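You operate a simulated robot arm through the tools that you are given. There is no shell and no other tool.

The job below is to be done with a simulated robot arm. You get a single attempt, and the scene is never put back.

TASK
Wind both blinds down to shade the paper rolls, then latch the cranks.
Fine: each may stop up to three centimetres short of its lowest point. Where these are worked on the way, their far stop is far enough and under half their travel is too little: purple latch of the cranks.

Only the result counts: the job must be done as asked and must still hold three seconds after the hand-in. Knocking over, shifting, dropping, spilling or breaking anything else fails it.

THE ROBOT
A 7-joint arm with a two-finger gripper, fixed in place. Base frame: the origin is on the floor under the middle of its stand, x ahead of it, y to its left, z up. Readings come in m, rad, newtons and seconds.
With the tool pointing down near the work surface it reaches from about 0.16 to 0.76 m from the base axis. Its first joint turns from -2.897 to 2.897 rad. Payload 2.45 kg.
The tool frame sits at the grasp point between the pads (the TCP): z along the fingers, y along the line on which they close. The tips reach 0.027 m beyond it. The gripper opens to 0.08 m; its body begins 0.054 m behind the TCP.
Orientation is that of the tool frame in the base frame, as a unit quaternion [w, x, y, z]. With the fingers straight down and closing along the base's y, the tool's x points along the base's -x, its y along +y and its z along -z.

THE INTERFACE
- The arm moves only by the tool send_rows. Its argument "plan" is a list of rows, each a list of 7 numbers: the shift along the tool's x, y, z in units of 250 mm (1.0 is 250 mm), then the turn, a rotation vector about the tool's x, y, z in units of 90 degrees (1.0 is 90 degrees), then the closure, from 0 (fully open) to 1 (shut). In form: [[x, y, z, ax, ay, az, jaw], ...]. A call has 1 to 20 rows; each row is the pose to reach, as a shift and turn from the pose commanded when the call began, along the tool's axes at that moment. A call with a number of a shift or a turn outside -1 to 1 is refused whole. A row lasts 0.2 s, in which the tool goes at most 0.05 m and 0.15 rad; a call with a longer step from one row to the next is refused whole, and so is a gripper value outside its range. A pose out of reach is approached as far as the arm can. The call stops where the force on the tool passes 50 N (or 10 N more than at its start, if that is more) or the arm is blocked; 0.2 s more then pass. The fingers move at their own pace (about 0.153 m/s each) and stop on an object; they squeeze with about 28 N. The grip force told is the motor's: it shows also when the fingers shut on nothing. Time passes only in rows, and 0.2 s behind the last, so rows that repeat a pose let the fingers close. It gives the time, the measured TCP pose, the force on the tool (base axes), the opening and the grip force at its end, in the units of the frame above (readings bear some noise), with the torque about the TCP (base axes, N m) and any sound that the robot's microphone picked up.
- Cameras (640 x 400 px; columns grow to the right, rows downward): "scene" is fixed at [0.0493, 0.5, 1.6502]; the picture's right is [-0.49, -0.87, 0.00], its down [-0.48, 0.27, -0.83] and it looks along [0.73, -0.41, -0.55] (base axes); focal length 297 px, centre (320, 200). "wrist" rides on the gripper at [0.063, 0.012, -0.079] in the tool frame; the picture's right is [-0.19, 0.98, 0.00], its down [-0.72, -0.14, -0.68] and it looks along [-0.67, -0.13, 0.73] (tool axes); focal length 226 px, centre (320, 200). There is no depth. A picture from a camera that has moved, and an enlarged one, comes with that camera's place and axes in the base frame and with its lens.
- capture(camera): a new picture of that camera. The clock stands still meanwhile.
- slide_trunk(by): moves the trunk up (or, below 0, down) by that many m; the arm rides with it, the base frame stays. It gives what a move gives, with no picture.
- close_up(camera, box): a new picture of the part [left, top, right, bottom] of that camera's present view, enlarged. The clock stands still meanwhile.
- hand_in(): hands the job in; it is judged then, once.

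Nothing tells you positions but the pictures and the camera data. Unless the task says otherwise, let go and move clear before handing in.

The tools are called after ">>>" as a command line: name --pt "numbers of a row" for each row, then --argument value for the rest, lists and objects as JSON in quotes. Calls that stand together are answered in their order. send_rows: Moves the arm, as the interface text tells. Its arguments: {"type":"object","properties":{"plan":{"type":"array"}},"required":["plan"]} The other tools are called the same way: slide_trunk (by) moves the trunk up or down; capture (camera) takes a picture; close_up (camera, box) takes an enlarged picture of a part of a camera's view; hand_in () hands the job in.

At the start:

```text
time_s: 0.0
position: [0.5812, 0.0229, 1.4798]
tool_rot: [0.0, 0.0, 1.0, 0.0]
ft_force: [0.9, 0.1, 0.3]
wrist_torque: [-0.04, 0.03, -0.01]
gripper_width: 0.0799
grip_force: 0.0
trunk travel left (down, up): [-0.35, 0.19]
```

scene: 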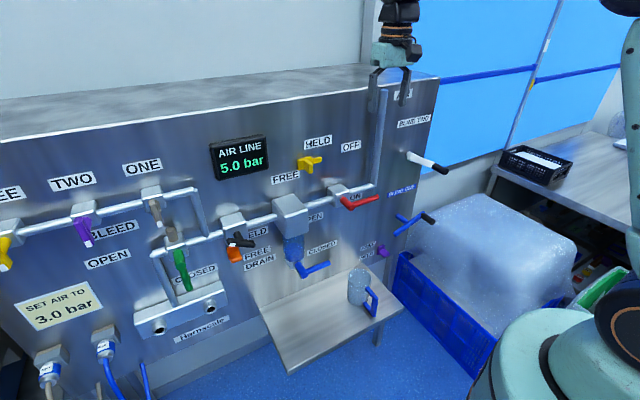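
wrist: 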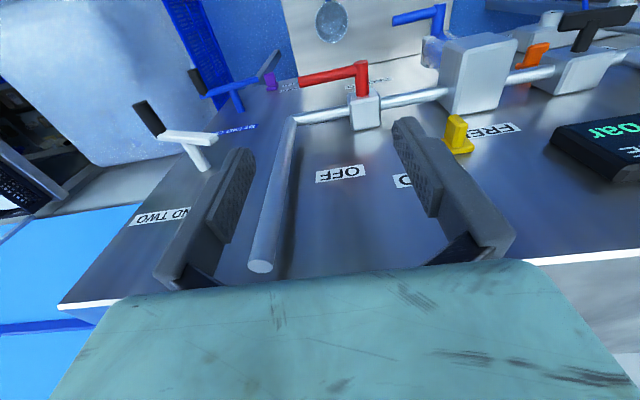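

I see a panel with valves, and at its right end two cranks (a white one labelled "BLIND TWO", and a blue one labelled "BLIND ONE"), plus a small purple latch. I'll take close-ups to read the labels before moving.

>>> close_up --camera "scene" --box '[340, 80, 500, 180]'

>>> close_up --camera "scene" --box '[320, 170, 480, 270]'

>>> close_up --camera "scene" --box '[400, 0, 640, 150]'

>>> close_up --camera "wrist" --box '[80, 0, 400, 200]'

```text
4.00 times, centred on (420, 130) of scene
camera zoom: at [0.0493, 0.5, 1.6502], right [-0.49, -0.87, 0.0], down [-0.48, 0.27, -0.83], along [0.73, -0.41, -0.55], focal length 1189 px, centre (-80, 480)
```

zoom: 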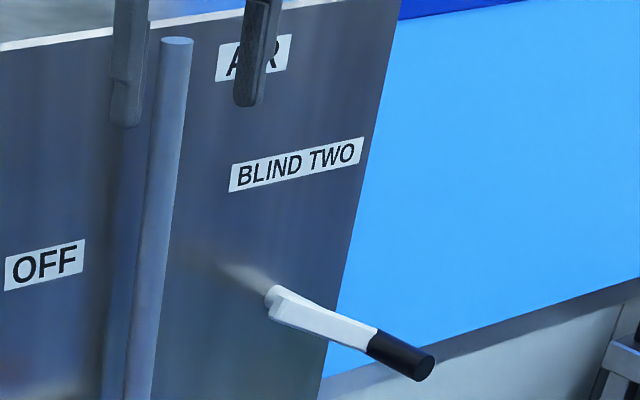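

```text
4.00 times, centred on (400, 220) of scene
camera zoom: at [0.0493, 0.5, 1.6502], right [-0.49, -0.87, 0.0], down [-0.48, 0.27, -0.83], along [0.73, -0.41, -0.55], focal length 1189 px, centre (0, 120)
```

zoom: 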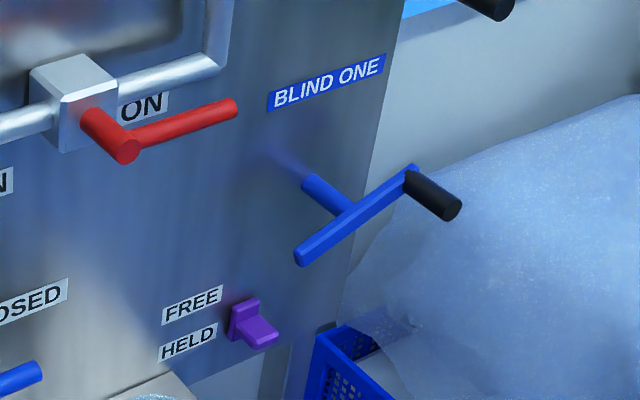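

```text
2.67 times, centred on (520, 75) of scene
camera zoom: at [0.0493, 0.5, 1.6502], right [-0.49, -0.87, 0.0], down [-0.48, 0.27, -0.83], along [0.73, -0.41, -0.55], focal length 793 px, centre (-213, 533)
```

zoom: 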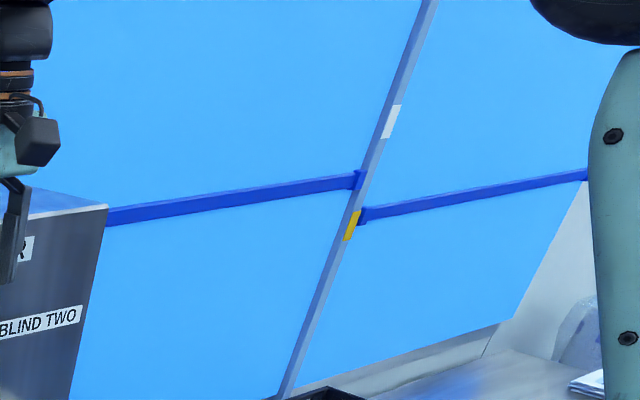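

```text
2.00 times, centred on (240, 100) of wrist
camera zoom: at [0.5166, 0.035, 1.5592], right [0.19, 0.98, 0.0], down [0.72, -0.14, 0.68], along [0.67, -0.13, -0.73], focal length 452 px, centre (480, 400)
```

zoom: 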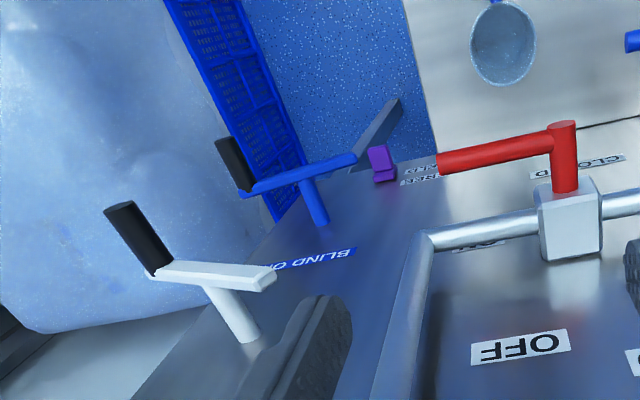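

The white crank's hub looks to be at about (0.70, -0.20, 1.24) and the blue one at about (0.70, -0.20, 0.99). The purple latch is near (0.69, -0.13, 0.85), with FREE above and HELD below. I'll enlarge the latch and the blinds before choosing an order.

>>> close_up --camera "scene" --box '[355, 235, 403, 265]'

>>> close_up --camera "wrist" --box '[230, 60, 310, 110]'

>>> close_up --camera "scene" --box '[480, 40, 640, 140]'

>>> close_up --camera "scene" --box '[480, 130, 640, 330]'

>>> close_up --camera "scene" --box '[200, 100, 400, 225]'

>>> close_up --camera "scene" --box '[0, 130, 240, 280]'

```text
13.33 times, centred on (379, 250) of scene
camera zoom: at [0.0493, 0.5, 1.6502], right [-0.49, -0.87, 0.0], down [-0.48, 0.27, -0.83], along [0.73, -0.41, -0.55], focal length 3964 px, centre (-467, -467)
```

zoom: 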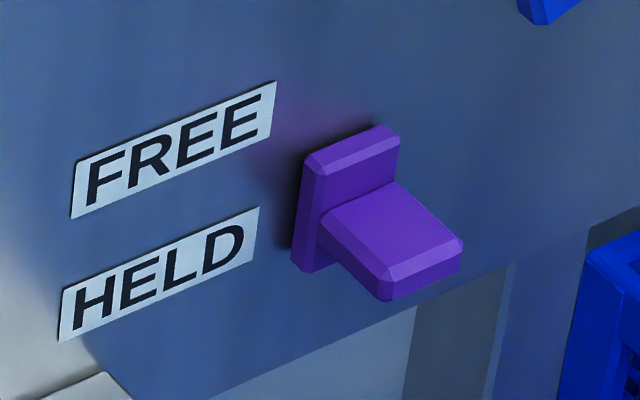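

```text
8.00 times, centred on (270, 85) of wrist
camera zoom: at [0.5166, 0.035, 1.5592], right [0.19, 0.98, 0.0], down [0.72, -0.14, 0.68], along [0.67, -0.13, -0.73], focal length 1808 px, centre (720, 1120)
```

zoom: 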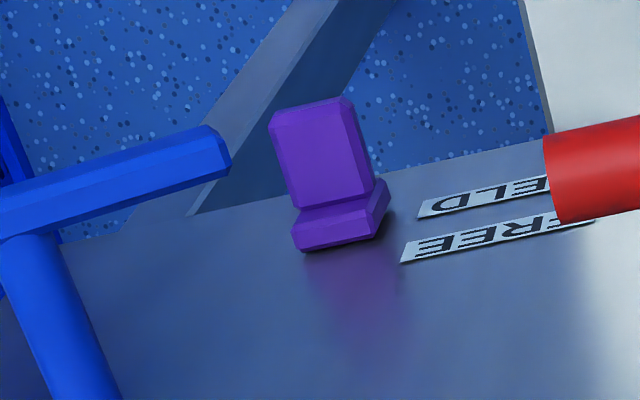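

```text
4.00 times, centred on (560, 90) of scene
camera zoom: at [0.0493, 0.5, 1.6502], right [-0.49, -0.87, 0.0], down [-0.48, 0.27, -0.83], along [0.73, -0.41, -0.55], focal length 1189 px, centre (-640, 640)
```

zoom: 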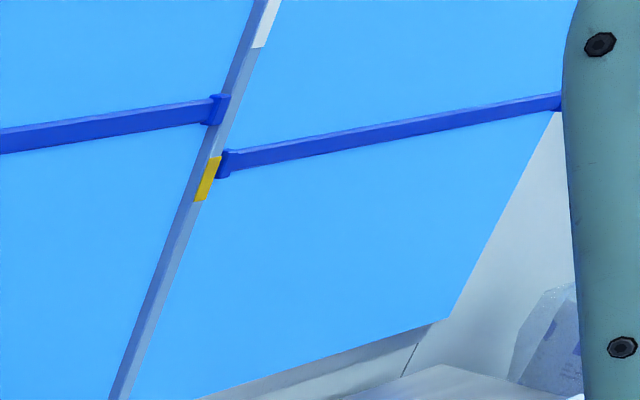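

```text
2.00 times, centred on (560, 230) of scene
camera zoom: at [0.0493, 0.5, 1.6502], right [-0.49, -0.87, 0.0], down [-0.48, 0.27, -0.83], along [0.73, -0.41, -0.55], focal length 594 px, centre (-160, 140)
```

zoom: 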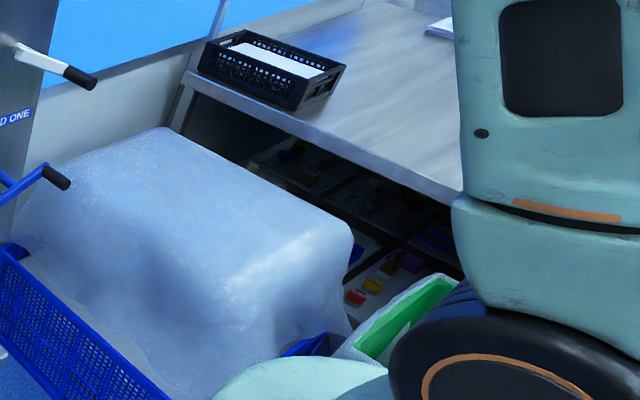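

```text
3.20 times, centred on (300, 162) of scene
camera zoom: at [0.0493, 0.5, 1.6502], right [-0.49, -0.87, 0.0], down [-0.48, 0.27, -0.83], along [0.73, -0.41, -0.55], focal length 951 px, centre (384, 320)
```

zoom: 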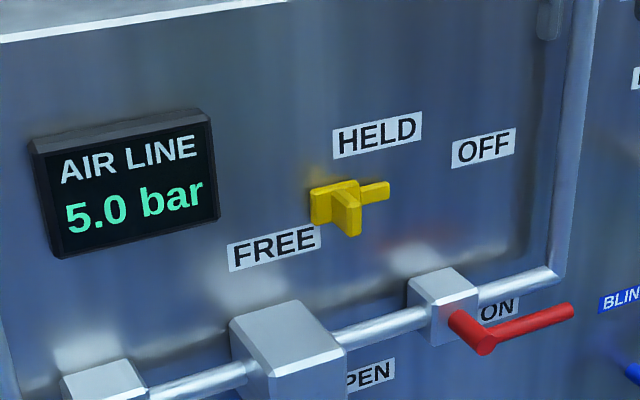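

```text
2.67 times, centred on (120, 205) of scene
camera zoom: at [0.0493, 0.5, 1.6502], right [-0.49, -0.87, 0.0], down [-0.48, 0.27, -0.83], along [0.73, -0.41, -0.55], focal length 793 px, centre (853, 187)
```

zoom: 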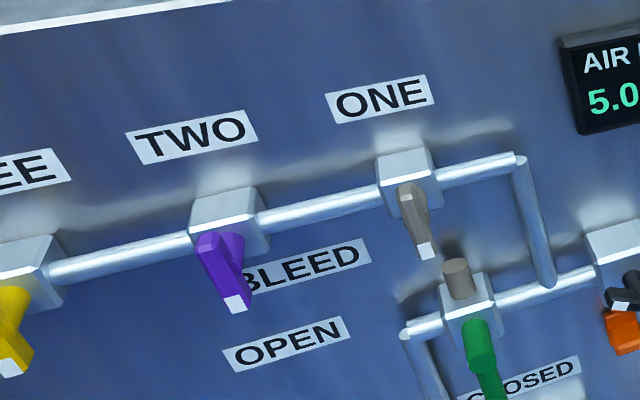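

The latch tab sits level with HELD, so I'll free it first, then crank, then latch again. I'm backing off and turning the tool to point forward at the panel (+x), since the crank handles stick out toward the robot.

>>> send_rows --pt "0.0364 0 0 0 -0.0909 0 0" --pt "0.0727 0 0 0 -0.1818 0 0" --pt "0.1091 0 0 0 -0.2727 0 0" --pt "0.1455 0 0 0 -0.3636 0 0" --pt "0.1818 0 0 0 -0.4545 0 0" --pt "0.2182 0 0 0 -0.5455 0 0" --pt "0.2545 0 0 0 -0.6364 0 0" --pt "0.2909 0 0 0 -0.7273 0 0" --pt "0.3273 0 0 0 -0.8182 0 0" --pt "0.3636 0 0 0 -0.9091 0 0" --pt "0.4 0 0 0 -1.0 0 0" --pt "0.4 0 0 0 -1.0 0 0"

```text
time_s: 1.4
position: [0.5537, 0.0208, 1.3913]
tool_rot: [0.309, 0.002, 0.951, -0.003]
ft_force: [0.2, -0.4, 0.1]
wrist_torque: [-0.01, 0.02, 0.0]
gripper_width: 0.08
grip_force: 0.0
trunk travel left (down, up): [-0.35, 0.19]
stopped in row 6: the arm was blocked; the commanded pose is now the measured one
```

The arm stopped at about 36° of tilt with no force on the tool, so it probably met a joint limit. I'll look at how the arm is posed.

>>> capture --camera "scene"

>>> capture --camera "wrist"

```text
taken
```

scene: 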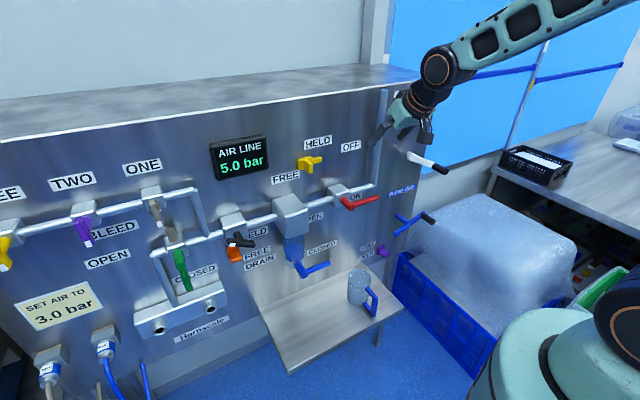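

```text
taken
camera wrist: at [0.4535, 0.034, 1.4189], right [0.16, 0.98, 0.11], down [0.18, -0.14, 0.97], along [0.97, -0.14, -0.2], focal length 226 px, centre (320, 200)
```

wrist: 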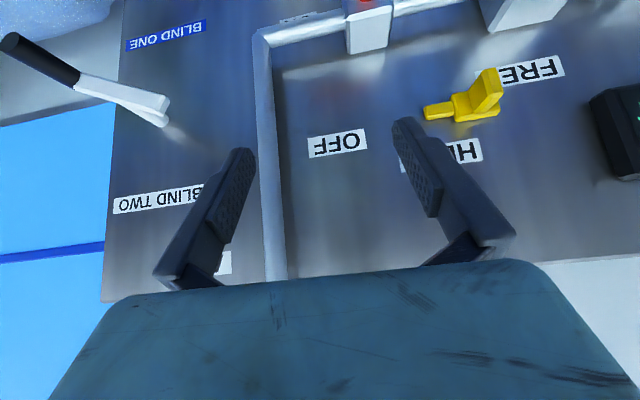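

The forearm comes down steeply from a high shoulder, so the forward pose is out of range there. I'll pull back and up a little, then lower the trunk so the panel work sits higher relative to the shoulder.

>>> send_rows --pt "0.0221 0 -0.1397 0 0 0 0" --pt "0.0442 0 -0.2794 0 0 0 0" --pt "0.0663 0 -0.4191 0 0 0 0" --pt "0.0884 0 -0.5588 0 0 0 0"

>>> slide_trunk --by -0.15

```text
time_s: 2.0
position: [0.5145, 0.019, 1.3587]
tool_rot: [0.22, 0.002, 0.975, -0.005]
ft_force: [-0.3, -0.3, -0.8]
wrist_torque: [0.0, 0.0, -0.01]
gripper_width: 0.0802
grip_force: 0.1
trunk travel left (down, up): [-0.35, 0.19]
stopped in row 3: the arm was blocked; the commanded pose is now the measured one
```

```text
time_s: 3.8
position: [0.5143, 0.0197, 1.2087]
tool_rot: [0.22, 0.001, 0.975, -0.006]
ft_force: [-0.2, -0.6, 0.5]
wrist_torque: [0.0, 0.0, -0.01]
gripper_width: 0.08
grip_force: 0.0
trunk travel left (down, up): [-0.2, 0.34]
```

Pulling back is limited too, so the elbow seems to be near full fold. I'll lower the trunk the rest of the way so all the targets lie near or above shoulder height, then work with the tool pitched about 45° down and forward.

>>> slide_trunk --by -0.2

>>> capture --camera "scene"

>>> capture --camera "wrist"

```text
time_s: 6.0
position: [0.5134, 0.0208, 1.0092]
tool_rot: [0.22, 0.001, 0.976, -0.005]
ft_force: [-0.2, 0.1, -0.2]
wrist_torque: [0.01, -0.02, 0.02]
gripper_width: 0.0801
grip_force: 0.1
trunk travel left (down, up): [0.0, 0.54]
```

```text
taken
```

scene: 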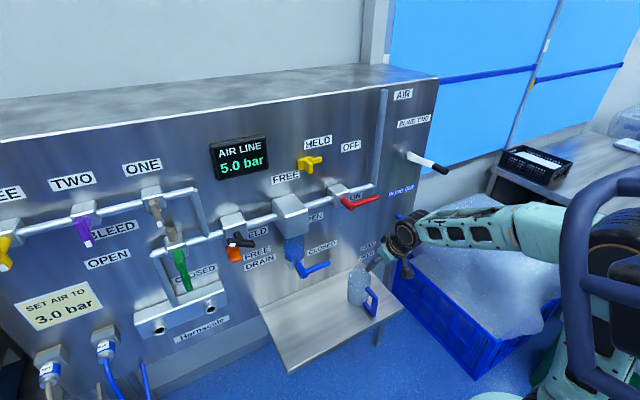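

```text
taken
camera wrist: at [0.4207, 0.0344, 1.0536], right [0.18, 0.98, 0.07], down [0.36, -0.13, 0.92], along [0.92, -0.14, -0.37], focal length 226 px, centre (320, 200)
```

wrist: 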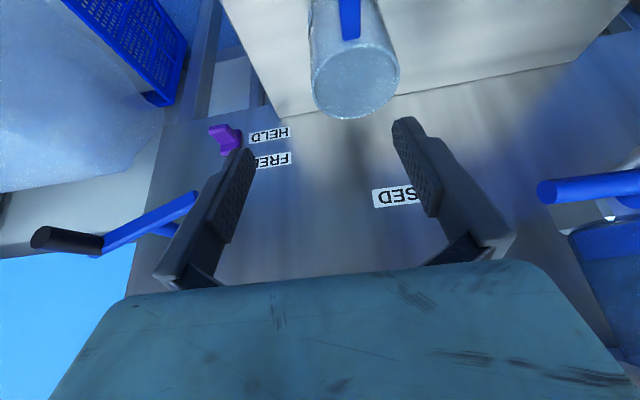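

The lowered pose worked. The latch, its labels, the blue crank and the cup on the shelf are all visible. I'll move sideways to the latch and tilt the tool toward 45°, staying well back from the panel.

>>> send_rows --pt "0 -0.12 0 0 -0.0436 0 0" --pt "0 -0.24 0 0 -0.0872 0 0" --pt "0 -0.36 0 0 -0.1308 0 0" --pt "0 -0.48 0 0 -0.1744 0 0" --pt "0 -0.6 0 0 -0.218 0 0" --pt "0 -0.6 0 0 -0.218 0 0"

>>> capture --camera "wrist"

>>> capture --camera "scene"

```text
time_s: 7.4
position: [0.5108, -0.1286, 1.0145]
tool_rot: [0.386, 0.001, 0.923, -0.005]
ft_force: [0.2, -0.3, -1.0]
wrist_torque: [0.02, 0.01, 0.0]
gripper_width: 0.08
grip_force: 0.0
trunk travel left (down, up): [0.0, 0.54]
```

```text
taken
camera wrist: at [0.4084, -0.1145, 1.0251], right [0.14, 0.98, 0.13], down [0.02, -0.13, 0.99], along [0.99, -0.14, -0.04], focal length 226 px, centre (320, 200)
```

wrist: 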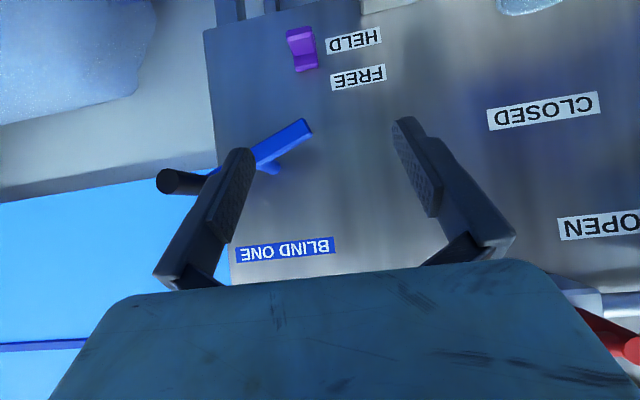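

```text
taken
```

scene: 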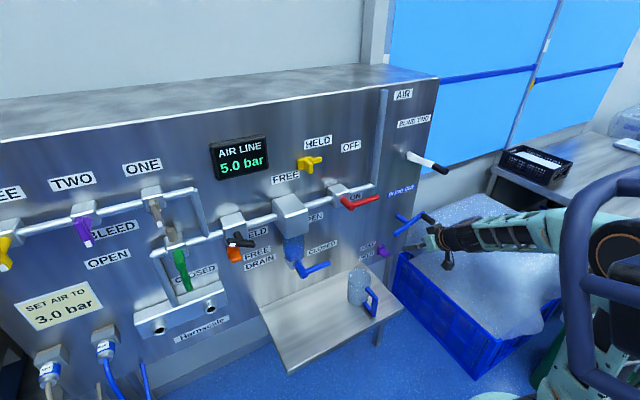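

The tool is now pitched 45°, and the latch is visible nearly head-on (upside down). I'll enlarge it for a better position.

>>> close_up --camera "wrist" --box '[240, 0, 400, 100]'

>>> close_up --camera "wrist" --box '[140, 90, 340, 215]'

>>> close_up --camera "scene" --box '[300, 200, 460, 300]'

```text
4.00 times, centred on (320, 50) of wrist
camera zoom: at [0.4084, -0.1145, 1.0251], right [0.14, 0.98, 0.13], down [0.02, -0.13, 0.99], along [0.99, -0.14, -0.04], focal length 904 px, centre (320, 800)
```

zoom: 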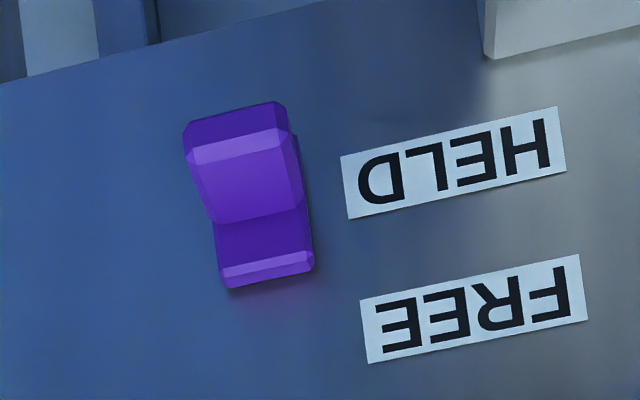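

```text
3.20 times, centred on (240, 152) of wrist
camera zoom: at [0.4084, -0.1145, 1.0251], right [0.14, 0.98, 0.13], down [0.02, -0.13, 0.99], along [0.99, -0.14, -0.04], focal length 723 px, centre (576, 352)
```

zoom: 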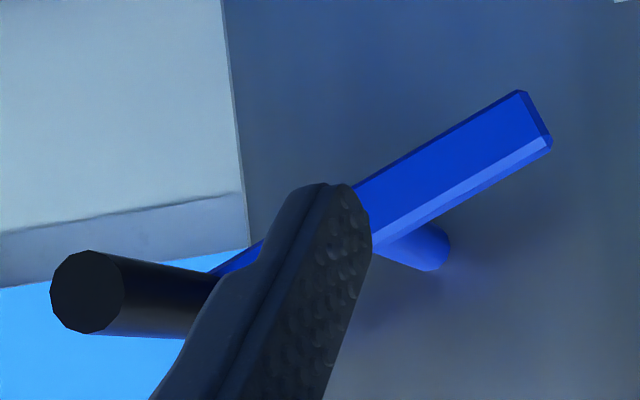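

```text
4.00 times, centred on (380, 250) of scene
camera zoom: at [0.0493, 0.5, 1.6502], right [-0.49, -0.87, 0.0], down [-0.48, 0.27, -0.83], along [0.73, -0.41, -0.55], focal length 1189 px, centre (80, 0)
```

zoom: 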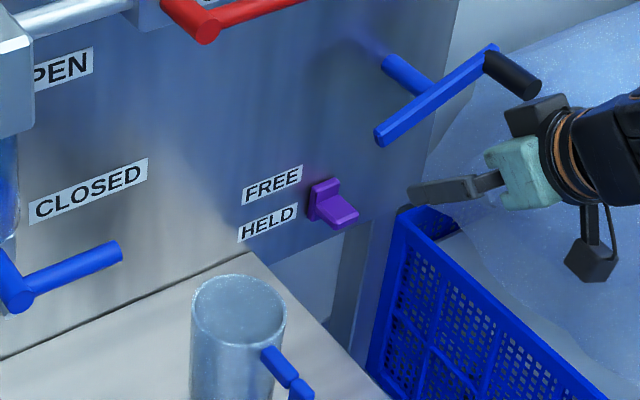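

The tab spans roughly x 0.66–0.69 and is centred near y -0.15, z 0.817, level with HELD; FREE is about 0.05 m higher. I'll move in front of it at about 60° tilt with the fingers open, keeping back from the crank.

>>> send_rows --pt "0.0345 -0.0107 0.0965 0 -0.0203 0 0" --pt "0.0689 -0.0214 0.1929 0 -0.0406 0 0" --pt "0.1034 -0.0321 0.2894 0 -0.0608 0 0" --pt "0.1378 -0.0428 0.3858 0 -0.0811 0 0" --pt "0.1723 -0.0535 0.4823 0 -0.1014 0 0" --pt "0.2067 -0.0642 0.5787 0 -0.1217 0 0" --pt "0.2412 -0.0749 0.6752 0 -0.1419 0 0" --pt "0.2756 -0.0856 0.7716 0 -0.1622 0 0" --pt "0.2756 -0.0856 0.7716 0 -0.1622 0 0"

>>> capture --camera "wrist"

>>> close_up --camera "scene" --box '[300, 180, 460, 280]'

```text
time_s: 9.4
position: [0.6034, -0.1525, 0.8301]
tool_rot: [0.502, -0.001, 0.865, -0.005]
ft_force: [-0.5, -0.6, 0.0]
wrist_torque: [0.01, -0.01, 0.01]
gripper_width: 0.0801
grip_force: 0.1
trunk travel left (down, up): [0.0, 0.54]
```

```text
taken
camera wrist: at [0.5008, -0.1398, 0.8154], right [0.1, 0.98, 0.16], down [-0.23, -0.13, 0.96], along [0.97, -0.13, 0.22], focal length 226 px, centre (320, 200)
```

wrist: 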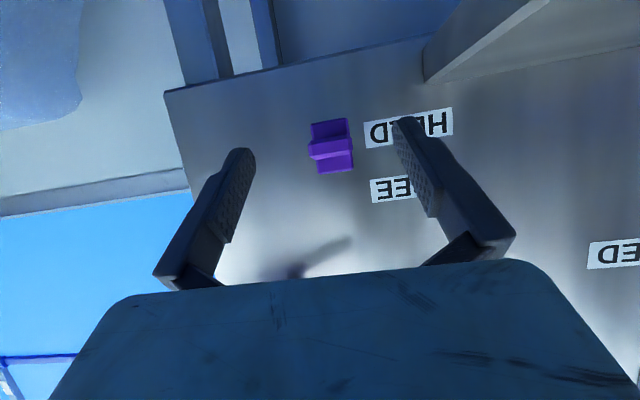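

```text
4.00 times, centred on (380, 230) of scene
camera zoom: at [0.0493, 0.5, 1.6502], right [-0.49, -0.87, 0.0], down [-0.48, 0.27, -0.83], along [0.73, -0.41, -0.55], focal length 1189 px, centre (80, 80)
```

zoom: 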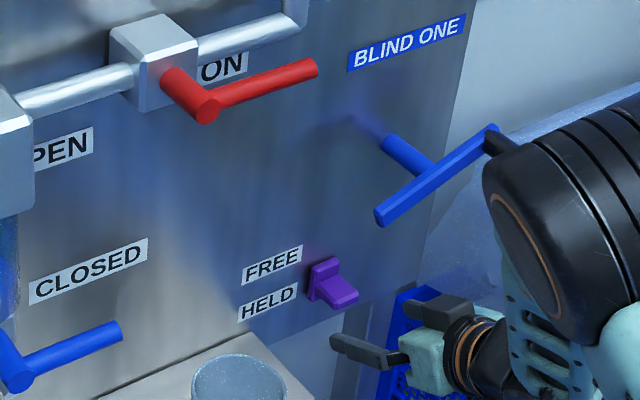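

The arm reaches the 60° tilt at this height and the tab lies between the open fingers. I'll zoom in to fix its position from this nearer view.

>>> close_up --camera "wrist" --box '[270, 90, 430, 190]'

```text
4.00 times, centred on (350, 140) of wrist
camera zoom: at [0.5008, -0.1398, 0.8154], right [0.1, 0.98, 0.16], down [-0.23, -0.13, 0.96], along [0.97, -0.13, 0.22], focal length 904 px, centre (200, 440)
```

zoom: 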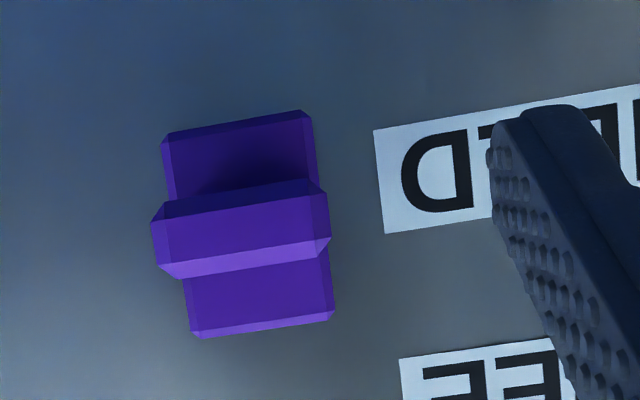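

The tab is centred at about y -0.149, z 0.816. I'll move in with the fingers open, then close on it.

>>> send_rows --pt "-0.025 0.005 0.065 0 0 0 0" --pt "-0.05 0.01 0.13 0 0 0 0" --pt "-0.074 0.014 0.195 0 0 0 0" --pt "-0.074 0.014 0.195 0 0 0 0"

>>> close_up --camera "wrist" --box '[220, 60, 460, 210]'

>>> close_up --camera "scene" --box '[320, 190, 480, 290]'

```text
time_s: 10.4
position: [0.6534, -0.1487, 0.8217]
tool_rot: [0.5, 0.0, 0.866, -0.006]
ft_force: [-0.3, 0.0, -1.0]
wrist_torque: [0.0, -0.02, -0.01]
gripper_width: 0.0796
grip_force: 0.1
trunk travel left (down, up): [0.0, 0.54]
```

```text
2.67 times, centred on (340, 135) of wrist
camera zoom: at [0.551, -0.1352, 0.8064], right [0.1, 0.98, 0.16], down [-0.23, -0.13, 0.96], along [0.97, -0.13, 0.22], focal length 603 px, centre (267, 373)
```

zoom: 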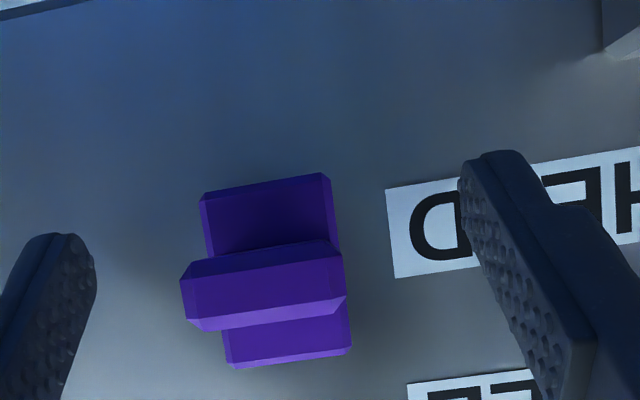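

```text
4.00 times, centred on (400, 240) of scene
camera zoom: at [0.0493, 0.5, 1.6502], right [-0.49, -0.87, 0.0], down [-0.48, 0.27, -0.83], along [0.73, -0.41, -0.55], focal length 1189 px, centre (0, 40)
```

zoom: 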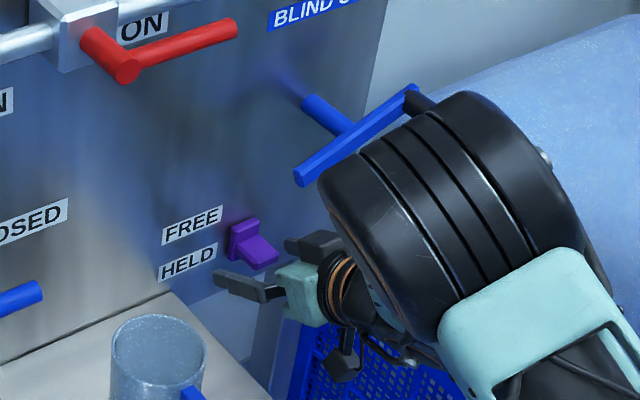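

The tab is between the fingers. I'll close on it.

>>> send_rows --pt "-0.014 0 -0.008 0 0 0 0.3" --pt "-0.014 0 -0.008 0 0 0 1" --pt "-0.014 0 -0.008 0 0 0 1" --pt "-0.014 0 -0.008 0 0 0 1"

>>> close_up --camera "wrist" --box '[220, 60, 460, 210]'

```text
time_s: 11.4
position: [0.6523, -0.15, 0.8263]
tool_rot: [0.502, 0.001, 0.865, -0.006]
ft_force: [5.2, -3.4, 2.7]
wrist_torque: [0.05, -0.13, -0.12]
gripper_width: 0.0311
grip_force: 45.2
trunk travel left (down, up): [0.0, 0.54]
```

```text
2.67 times, centred on (340, 135) of wrist
camera zoom: at [0.5511, -0.1365, 0.8109], right [0.1, 0.98, 0.16], down [-0.23, -0.13, 0.96], along [0.97, -0.13, 0.22], focal length 603 px, centre (267, 373)
```

zoom: 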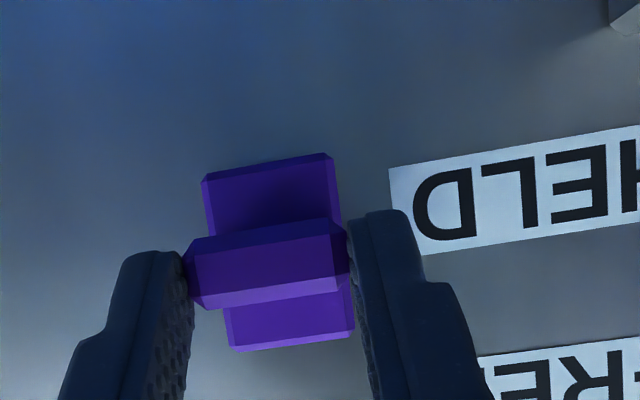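

The tab is gripped (31 mm wide). Now I'll slide it straight up toward FREE.

>>> send_rows --pt "-0.0174 0 -0.0099 0 0 0 1" --pt "-0.0348 0 -0.0198 0 0 0 1" --pt "-0.0521 0 -0.0297 0 0 0 1" --pt "-0.0695 0 -0.0396 0 0 0 1" --pt "-0.0869 0 -0.0495 0 0 0 1" --pt "-0.1043 0 -0.0594 0 0 0 1" --pt "-0.1217 0 -0.0693 0 0 0 1" --pt "-0.139 0 -0.0792 0 0 0 1" --pt "-0.1564 0 -0.0891 0 0 0 1" --pt "-0.1738 0 -0.099 0 0 0 1"

>>> close_up --camera "wrist" --box '[220, 60, 460, 210]'

>>> close_up --camera "scene" --box '[320, 190, 480, 290]'

```text
time_s: 13.6
position: [0.6537, -0.1497, 0.8741]
tool_rot: [0.499, 0.0, 0.867, -0.005]
ft_force: [-6.9, -7.3, -32.8]
wrist_torque: [-0.06, 0.73, -0.12]
gripper_width: 0.0317
grip_force: 45.0
trunk travel left (down, up): [0.0, 0.54]
```

```text
2.67 times, centred on (340, 135) of wrist
camera zoom: at [0.5513, -0.1364, 0.8595], right [0.1, 0.98, 0.16], down [-0.23, -0.13, 0.96], along [0.97, -0.14, 0.21], focal length 603 px, centre (267, 373)
```

zoom: 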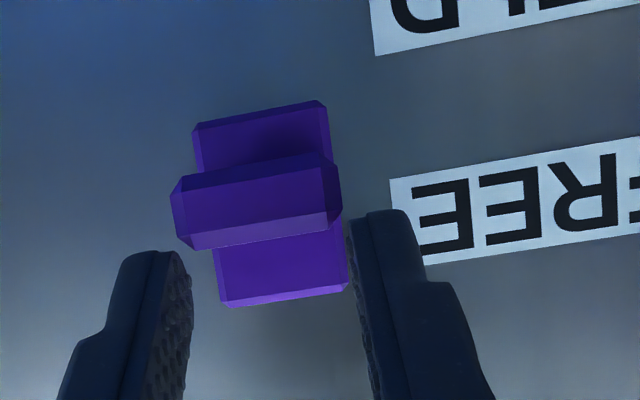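

```text
4.00 times, centred on (400, 240) of scene
camera zoom: at [0.0493, 0.5, 1.6502], right [-0.49, -0.87, 0.0], down [-0.48, 0.27, -0.83], along [0.73, -0.41, -0.55], focal length 1189 px, centre (0, 40)
```

zoom: 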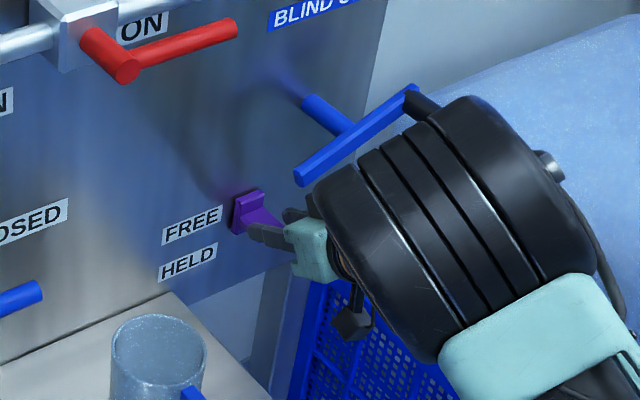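

The latch rose about 4 cm to FREE and then resisted with 33 N, which looks like its upper stop. I'll let go, back off and check that it stays.

>>> send_rows --pt "0.0174 0 0.0099 0 0 0 1" --pt "0.0174 0 0.0099 0 0 0 0.3" --pt "0.0174 0 0.0099 0 0 0 0.3" --pt "0.0174 0 0.0099 0 0 0 0.0" --pt "0.07 0 -0.07 0 0 0 0" --pt "0.12 0 -0.16 0 0 0 0" --pt "0.16 0 -0.26 0 0 0 0" --pt "0.16 0 -0.26 0 0 0 0"

>>> capture --camera "wrist"

>>> close_up --camera "scene" --box '[320, 190, 480, 290]'

```text
time_s: 15.4
position: [0.5756, -0.1478, 0.875]
tool_rot: [0.502, 0.0, 0.865, -0.005]
ft_force: [-0.1, -0.1, 1.9]
wrist_torque: [0.01, 0.0, 0.01]
gripper_width: 0.08
grip_force: 0.1
trunk travel left (down, up): [0.0, 0.54]
```

```text
taken
camera wrist: at [0.4736, -0.135, 0.8596], right [0.1, 0.98, 0.16], down [-0.23, -0.13, 0.96], along [0.97, -0.13, 0.22], focal length 226 px, centre (320, 200)
```

wrist: 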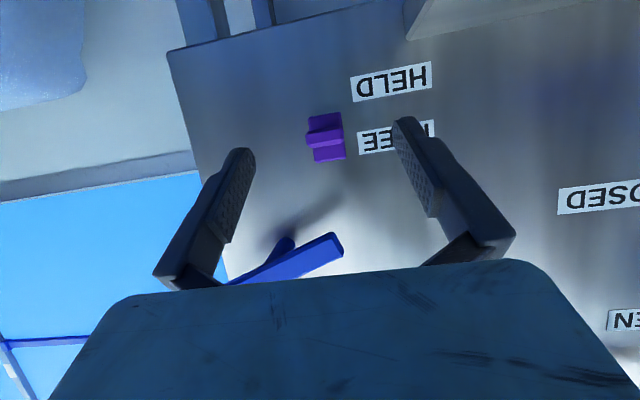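

```text
4.00 times, centred on (400, 240) of scene
camera zoom: at [0.0493, 0.5, 1.6502], right [-0.49, -0.87, 0.0], down [-0.48, 0.27, -0.83], along [0.73, -0.41, -0.55], focal length 1189 px, centre (0, 40)
```

zoom: 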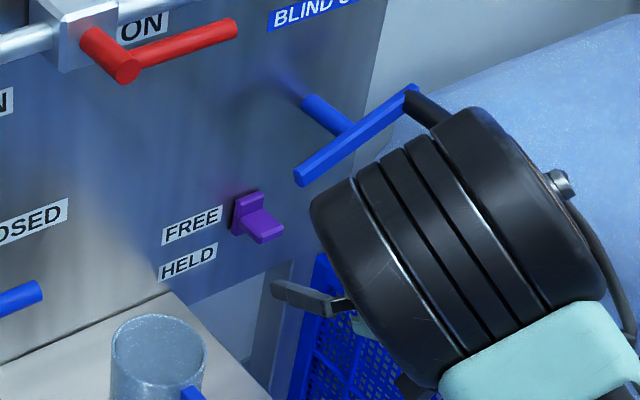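

The latch stays at FREE. Next is the blue crank (blind one): I'll back away and line up in front of its black knob to get a good measurement.

>>> send_rows --pt "0.075 0 -0.131 0 0 0 0" --pt "0.15 0 -0.263 0 0 0 0" --pt "0.055 -0.122 -0.317 0 0 0 0" --pt "-0.04 -0.244 -0.372 0 0 0 0" --pt "-0.137 -0.366 -0.426 0 0 0 0" --pt "-0.233 -0.488 -0.481 0 0 0 0" --pt "-0.233 -0.488 -0.481 0 0 0 0"

>>> capture --camera "wrist"

>>> capture --camera "scene"

```text
time_s: 17.0
position: [0.5016, -0.2707, 0.9862]
tool_rot: [0.501, -0.001, 0.866, -0.005]
ft_force: [-0.3, -1.1, -0.3]
wrist_torque: [0.0, -0.01, 0.01]
gripper_width: 0.0802
grip_force: 0.0
trunk travel left (down, up): [0.0, 0.54]
```

```text
taken
camera wrist: at [0.3993, -0.2574, 0.9709], right [0.1, 0.98, 0.16], down [-0.23, -0.13, 0.96], along [0.97, -0.13, 0.22], focal length 226 px, centre (320, 200)
```

wrist: 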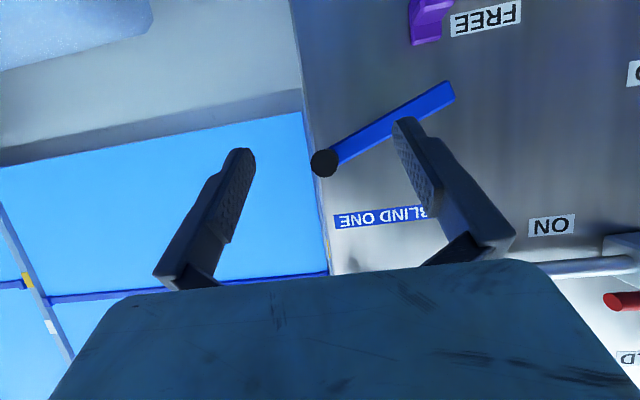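

```text
taken
```

scene: 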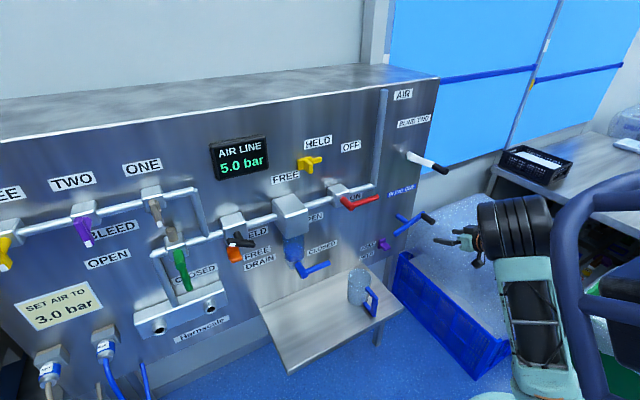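

The knob's front end triangulates to about (0.589, -0.275, 0.983). I'll zoom in for the knob, arm and hub details.

>>> close_up --camera "wrist" --box '[290, 60, 470, 185]'

>>> close_up --camera "scene" --box '[380, 180, 480, 260]'

```text
3.20 times, centred on (380, 122) of wrist
camera zoom: at [0.3993, -0.2574, 0.9709], right [0.1, 0.98, 0.16], down [-0.23, -0.13, 0.96], along [0.97, -0.13, 0.22], focal length 723 px, centre (128, 448)
```

zoom: 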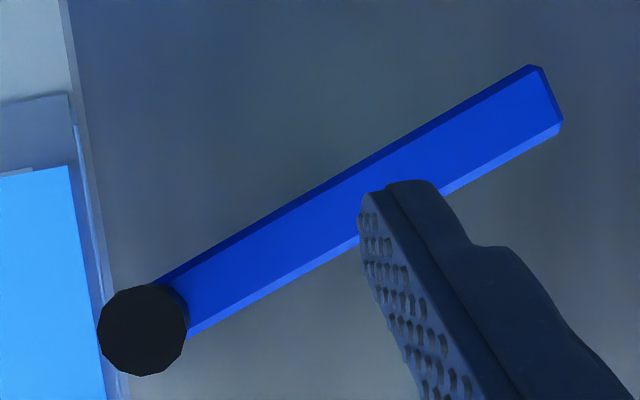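

```text
5.00 times, centred on (430, 220) of scene
camera zoom: at [0.0493, 0.5, 1.6502], right [-0.49, -0.87, 0.0], down [-0.48, 0.27, -0.83], along [0.73, -0.41, -0.55], focal length 1486 px, centre (-230, 100)
```

zoom: 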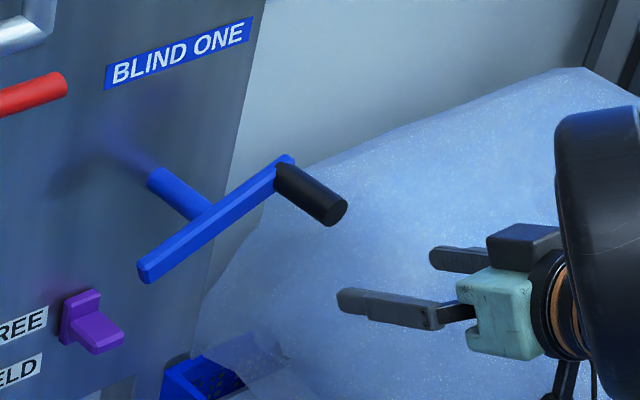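

I put the blue hub at about (y -0.21, z 0.96), with the knob at radius about 0.07 m. I'll move in so the fingers straddle the knob, then grip.

>>> send_rows --pt "-0.049 -0.004 0.091 0 0 0 0" --pt "-0.097 -0.008 0.183 0 0 0 0" --pt "-0.146 -0.012 0.274 0 0 0 0" --pt "-0.194 -0.015 0.365 0 0 0 0" --pt "-0.194 -0.015 0.365 0 0 0 0"

>>> close_up --camera "wrist" --box '[220, 60, 460, 210]'

>>> close_up --camera "scene" --box '[380, 180, 480, 260]'

```text
time_s: 18.2
position: [0.6043, -0.2747, 0.9817]
tool_rot: [0.501, 0.0, 0.865, -0.005]
ft_force: [-9.7, 3.1, -1.5]
wrist_torque: [0.05, 0.18, 0.48]
gripper_width: 0.0785
grip_force: 0.1
trunk travel left (down, up): [0.0, 0.54]
```

```text
2.67 times, centred on (340, 135) of wrist
camera zoom: at [0.5028, -0.2616, 0.9673], right [0.1, 0.98, 0.16], down [-0.23, -0.13, 0.96], along [0.97, -0.13, 0.22], focal length 603 px, centre (267, 373)
```

zoom: 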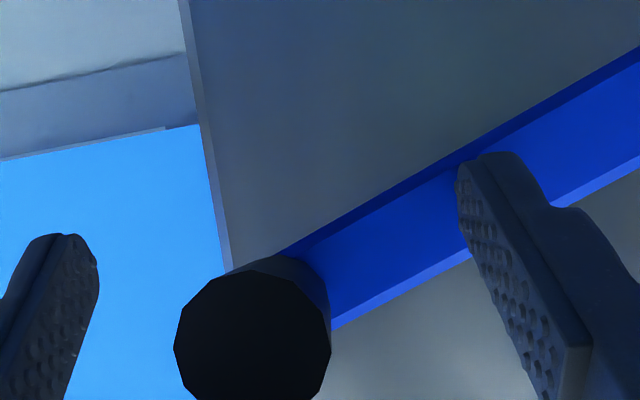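

```text
5.00 times, centred on (430, 220) of scene
camera zoom: at [0.0493, 0.5, 1.6502], right [-0.49, -0.87, 0.0], down [-0.48, 0.27, -0.83], along [0.73, -0.41, -0.55], focal length 1486 px, centre (-230, 100)
```

zoom: 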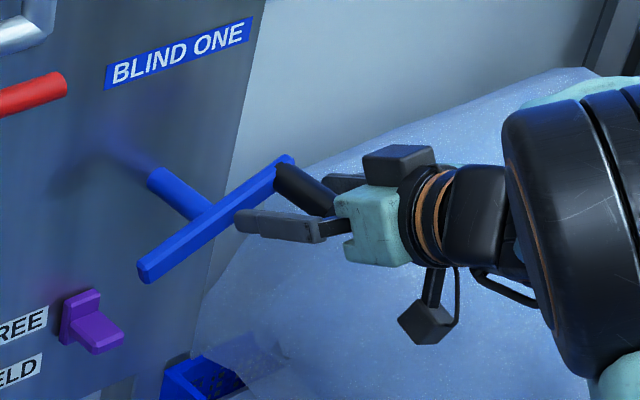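

A fingertip is lightly touching the crank arm (about 10 N along x). I'll back off 1 cm and then close on the knob.

>>> send_rows --pt "0.02 0 -0.035 0 0 0 0" --pt "0.02 0 -0.035 0 0 0 0" --pt "0.02 0 -0.035 0 0 0 1" --pt "0.02 0 -0.035 0 0 0 1" --pt "0.02 0 -0.035 0 0 0 1"

>>> close_up --camera "wrist" --box '[220, 60, 460, 210]'

```text
time_s: 19.4
position: [0.5941, -0.2747, 0.9828]
tool_rot: [0.502, 0.0, 0.865, -0.005]
ft_force: [4.5, -6.5, 3.5]
wrist_torque: [0.02, 0.05, 0.09]
gripper_width: 0.0237
grip_force: 45.3
trunk travel left (down, up): [0.0, 0.54]
```

```text
2.67 times, centred on (340, 135) of wrist
camera zoom: at [0.4926, -0.2623, 0.9675], right [0.1, 0.98, 0.16], down [-0.23, -0.13, 0.96], along [0.97, -0.14, 0.22], focal length 603 px, centre (267, 373)
```

zoom: 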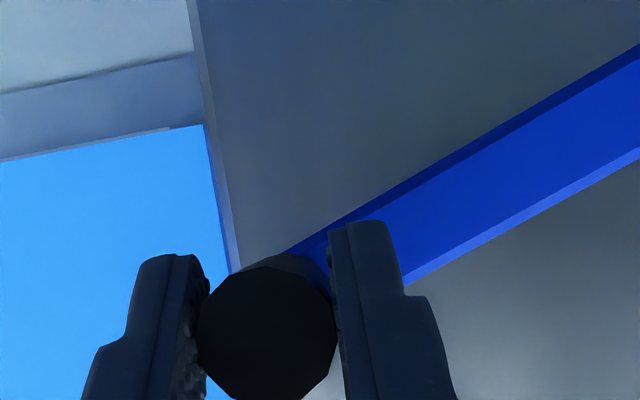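

The knob is gripped (24 mm). I'll try a small 30° clockwise arc about the estimated hub, to feel the resistance and see which way the blind moves.

>>> send_rows --pt "0.0202 -0.0072 0.0115 0 0 0 1" --pt "0.041 -0.0124 0.0234 0 0 0 1" --pt "0.0622 -0.0152 0.0354 0 0 0 1" --pt "0.0834 -0.0164 0.0475 0 0 0 1" --pt "0.1046 -0.0148 0.0596 0 0 0 1" --pt "0.1255 -0.0116 0.0715 0 0 0 1"

>>> close_up --camera "wrist" --box '[220, 60, 460, 210]'

>>> close_up --camera "scene" --box '[380, 180, 480, 260]'

>>> close_up --camera "scene" --box '[480, 40, 640, 140]'

```text
time_s: 20.8
position: [0.592, -0.2801, 0.9455]
tool_rot: [0.5, 0.001, 0.866, -0.006]
ft_force: [-1.6, -10.1, 4.9]
wrist_torque: [0.41, 0.53, -0.03]
gripper_width: 0.0237
grip_force: 44.8
trunk travel left (down, up): [0.0, 0.54]
```

```text
2.67 times, centred on (340, 135) of wrist
camera zoom: at [0.4916, -0.2659, 0.9305], right [0.1, 0.98, 0.16], down [-0.23, -0.13, 0.96], along [0.97, -0.14, 0.22], focal length 603 px, centre (267, 373)
```

zoom: 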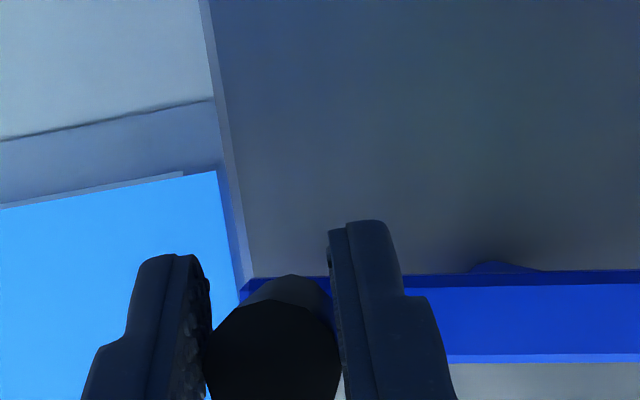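

```text
5.00 times, centred on (430, 220) of scene
camera zoom: at [0.0493, 0.5, 1.6502], right [-0.49, -0.87, 0.0], down [-0.48, 0.27, -0.83], along [0.73, -0.41, -0.55], focal length 1486 px, centre (-230, 100)
```

zoom: 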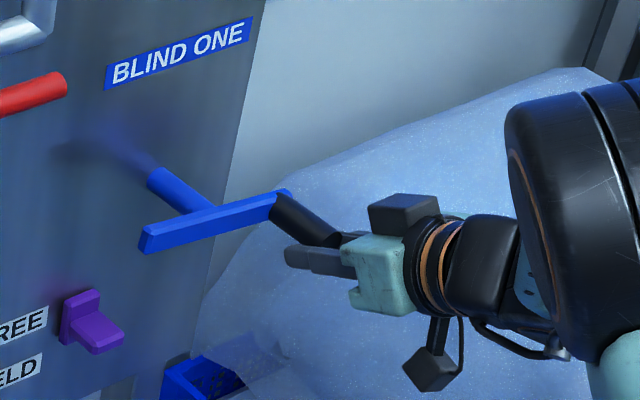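

```text
4.00 times, centred on (560, 90) of scene
camera zoom: at [0.0493, 0.5, 1.6502], right [-0.49, -0.87, 0.0], down [-0.48, 0.27, -0.83], along [0.73, -0.41, -0.55], focal length 1189 px, centre (-640, 640)
```

zoom: 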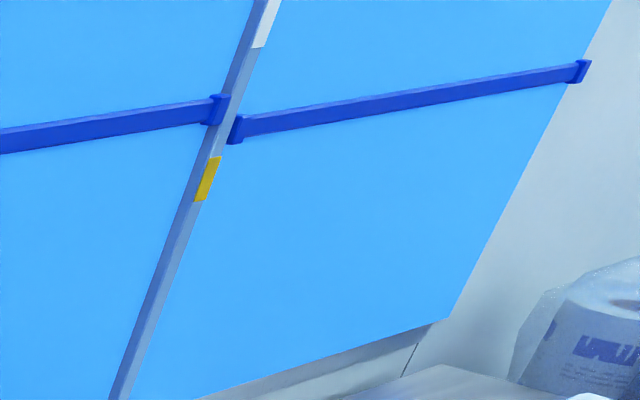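

The blue crank drives the right-hand blind, and clockwise raised its rail. Winding down is therefore counter-clockwise. I've refined the hub to about (y -0.208, z 0.955), R 0.072, and will now wind the other way.

>>> send_rows --pt "-0.0219 -0.0092 -0.0125 0 0 0 1" --pt "-0.0435 -0.0084 -0.0248 0 0 0 1" --pt "-0.0653 -0.0052 -0.0372 0 0 0 1" --pt "-0.0866 0.0 -0.0493 0 0 0 1" --pt "-0.1074 0.0072 -0.0612 0 0 0 1" --pt "-0.1279 0.0164 -0.0729 0 0 0 1" --pt "-0.1474 0.028 -0.084 0 0 0 1" --pt "-0.1662 0.0412 -0.0946 0 0 0 1" --pt "-0.1832 0.0564 -0.1043 0 0 0 1" --pt "-0.1995 0.0732 -0.1137 0 0 0 1" --pt "-0.2141 0.0916 -0.122 0 0 0 1" --pt "-0.2277 0.1116 -0.1297 0 0 0 1"

>>> close_up --camera "wrist" --box '[220, 60, 460, 210]'

>>> close_up --camera "scene" --box '[380, 160, 480, 240]'

>>> close_up --camera "scene" --box '[480, 40, 640, 140]'

```text
time_s: 23.4
position: [0.593, -0.25, 1.0142]
tool_rot: [0.503, 0.0, 0.864, -0.005]
ft_force: [-7.4, -22.3, 25.7]
wrist_torque: [-0.16, -0.13, 0.04]
gripper_width: 0.0239
grip_force: 45.0
trunk travel left (down, up): [0.0, 0.54]
```

```text
2.67 times, centred on (340, 135) of wrist
camera zoom: at [0.4912, -0.2359, 0.9987], right [0.1, 0.98, 0.16], down [-0.24, -0.13, 0.96], along [0.97, -0.14, 0.22], focal length 603 px, centre (267, 373)
```

zoom: 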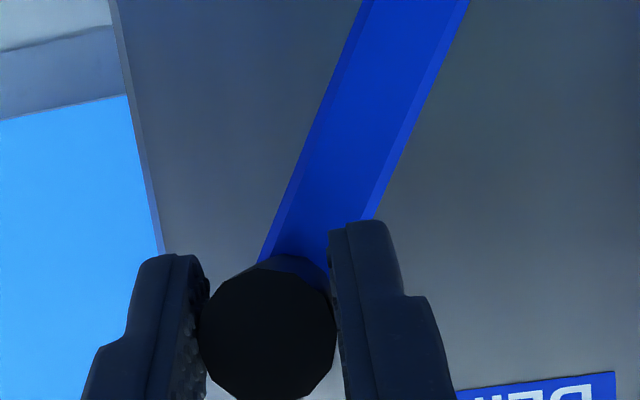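

```text
5.00 times, centred on (430, 200) of scene
camera zoom: at [0.0493, 0.5, 1.6502], right [-0.49, -0.87, 0.0], down [-0.48, 0.27, -0.83], along [0.73, -0.41, -0.55], focal length 1486 px, centre (-230, 200)
```

zoom: 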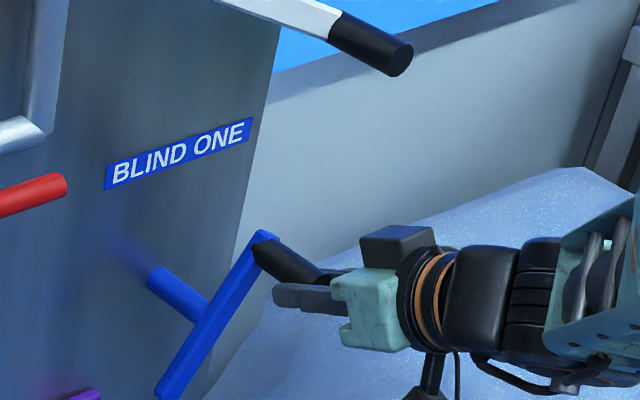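

```text
4.00 times, centred on (560, 90) of scene
camera zoom: at [0.0493, 0.5, 1.6502], right [-0.49, -0.87, 0.0], down [-0.48, 0.27, -0.83], along [0.73, -0.41, -0.55], focal length 1189 px, centre (-640, 640)
```

zoom: 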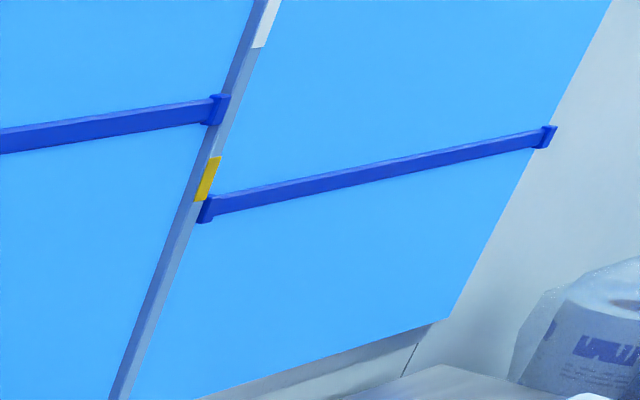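

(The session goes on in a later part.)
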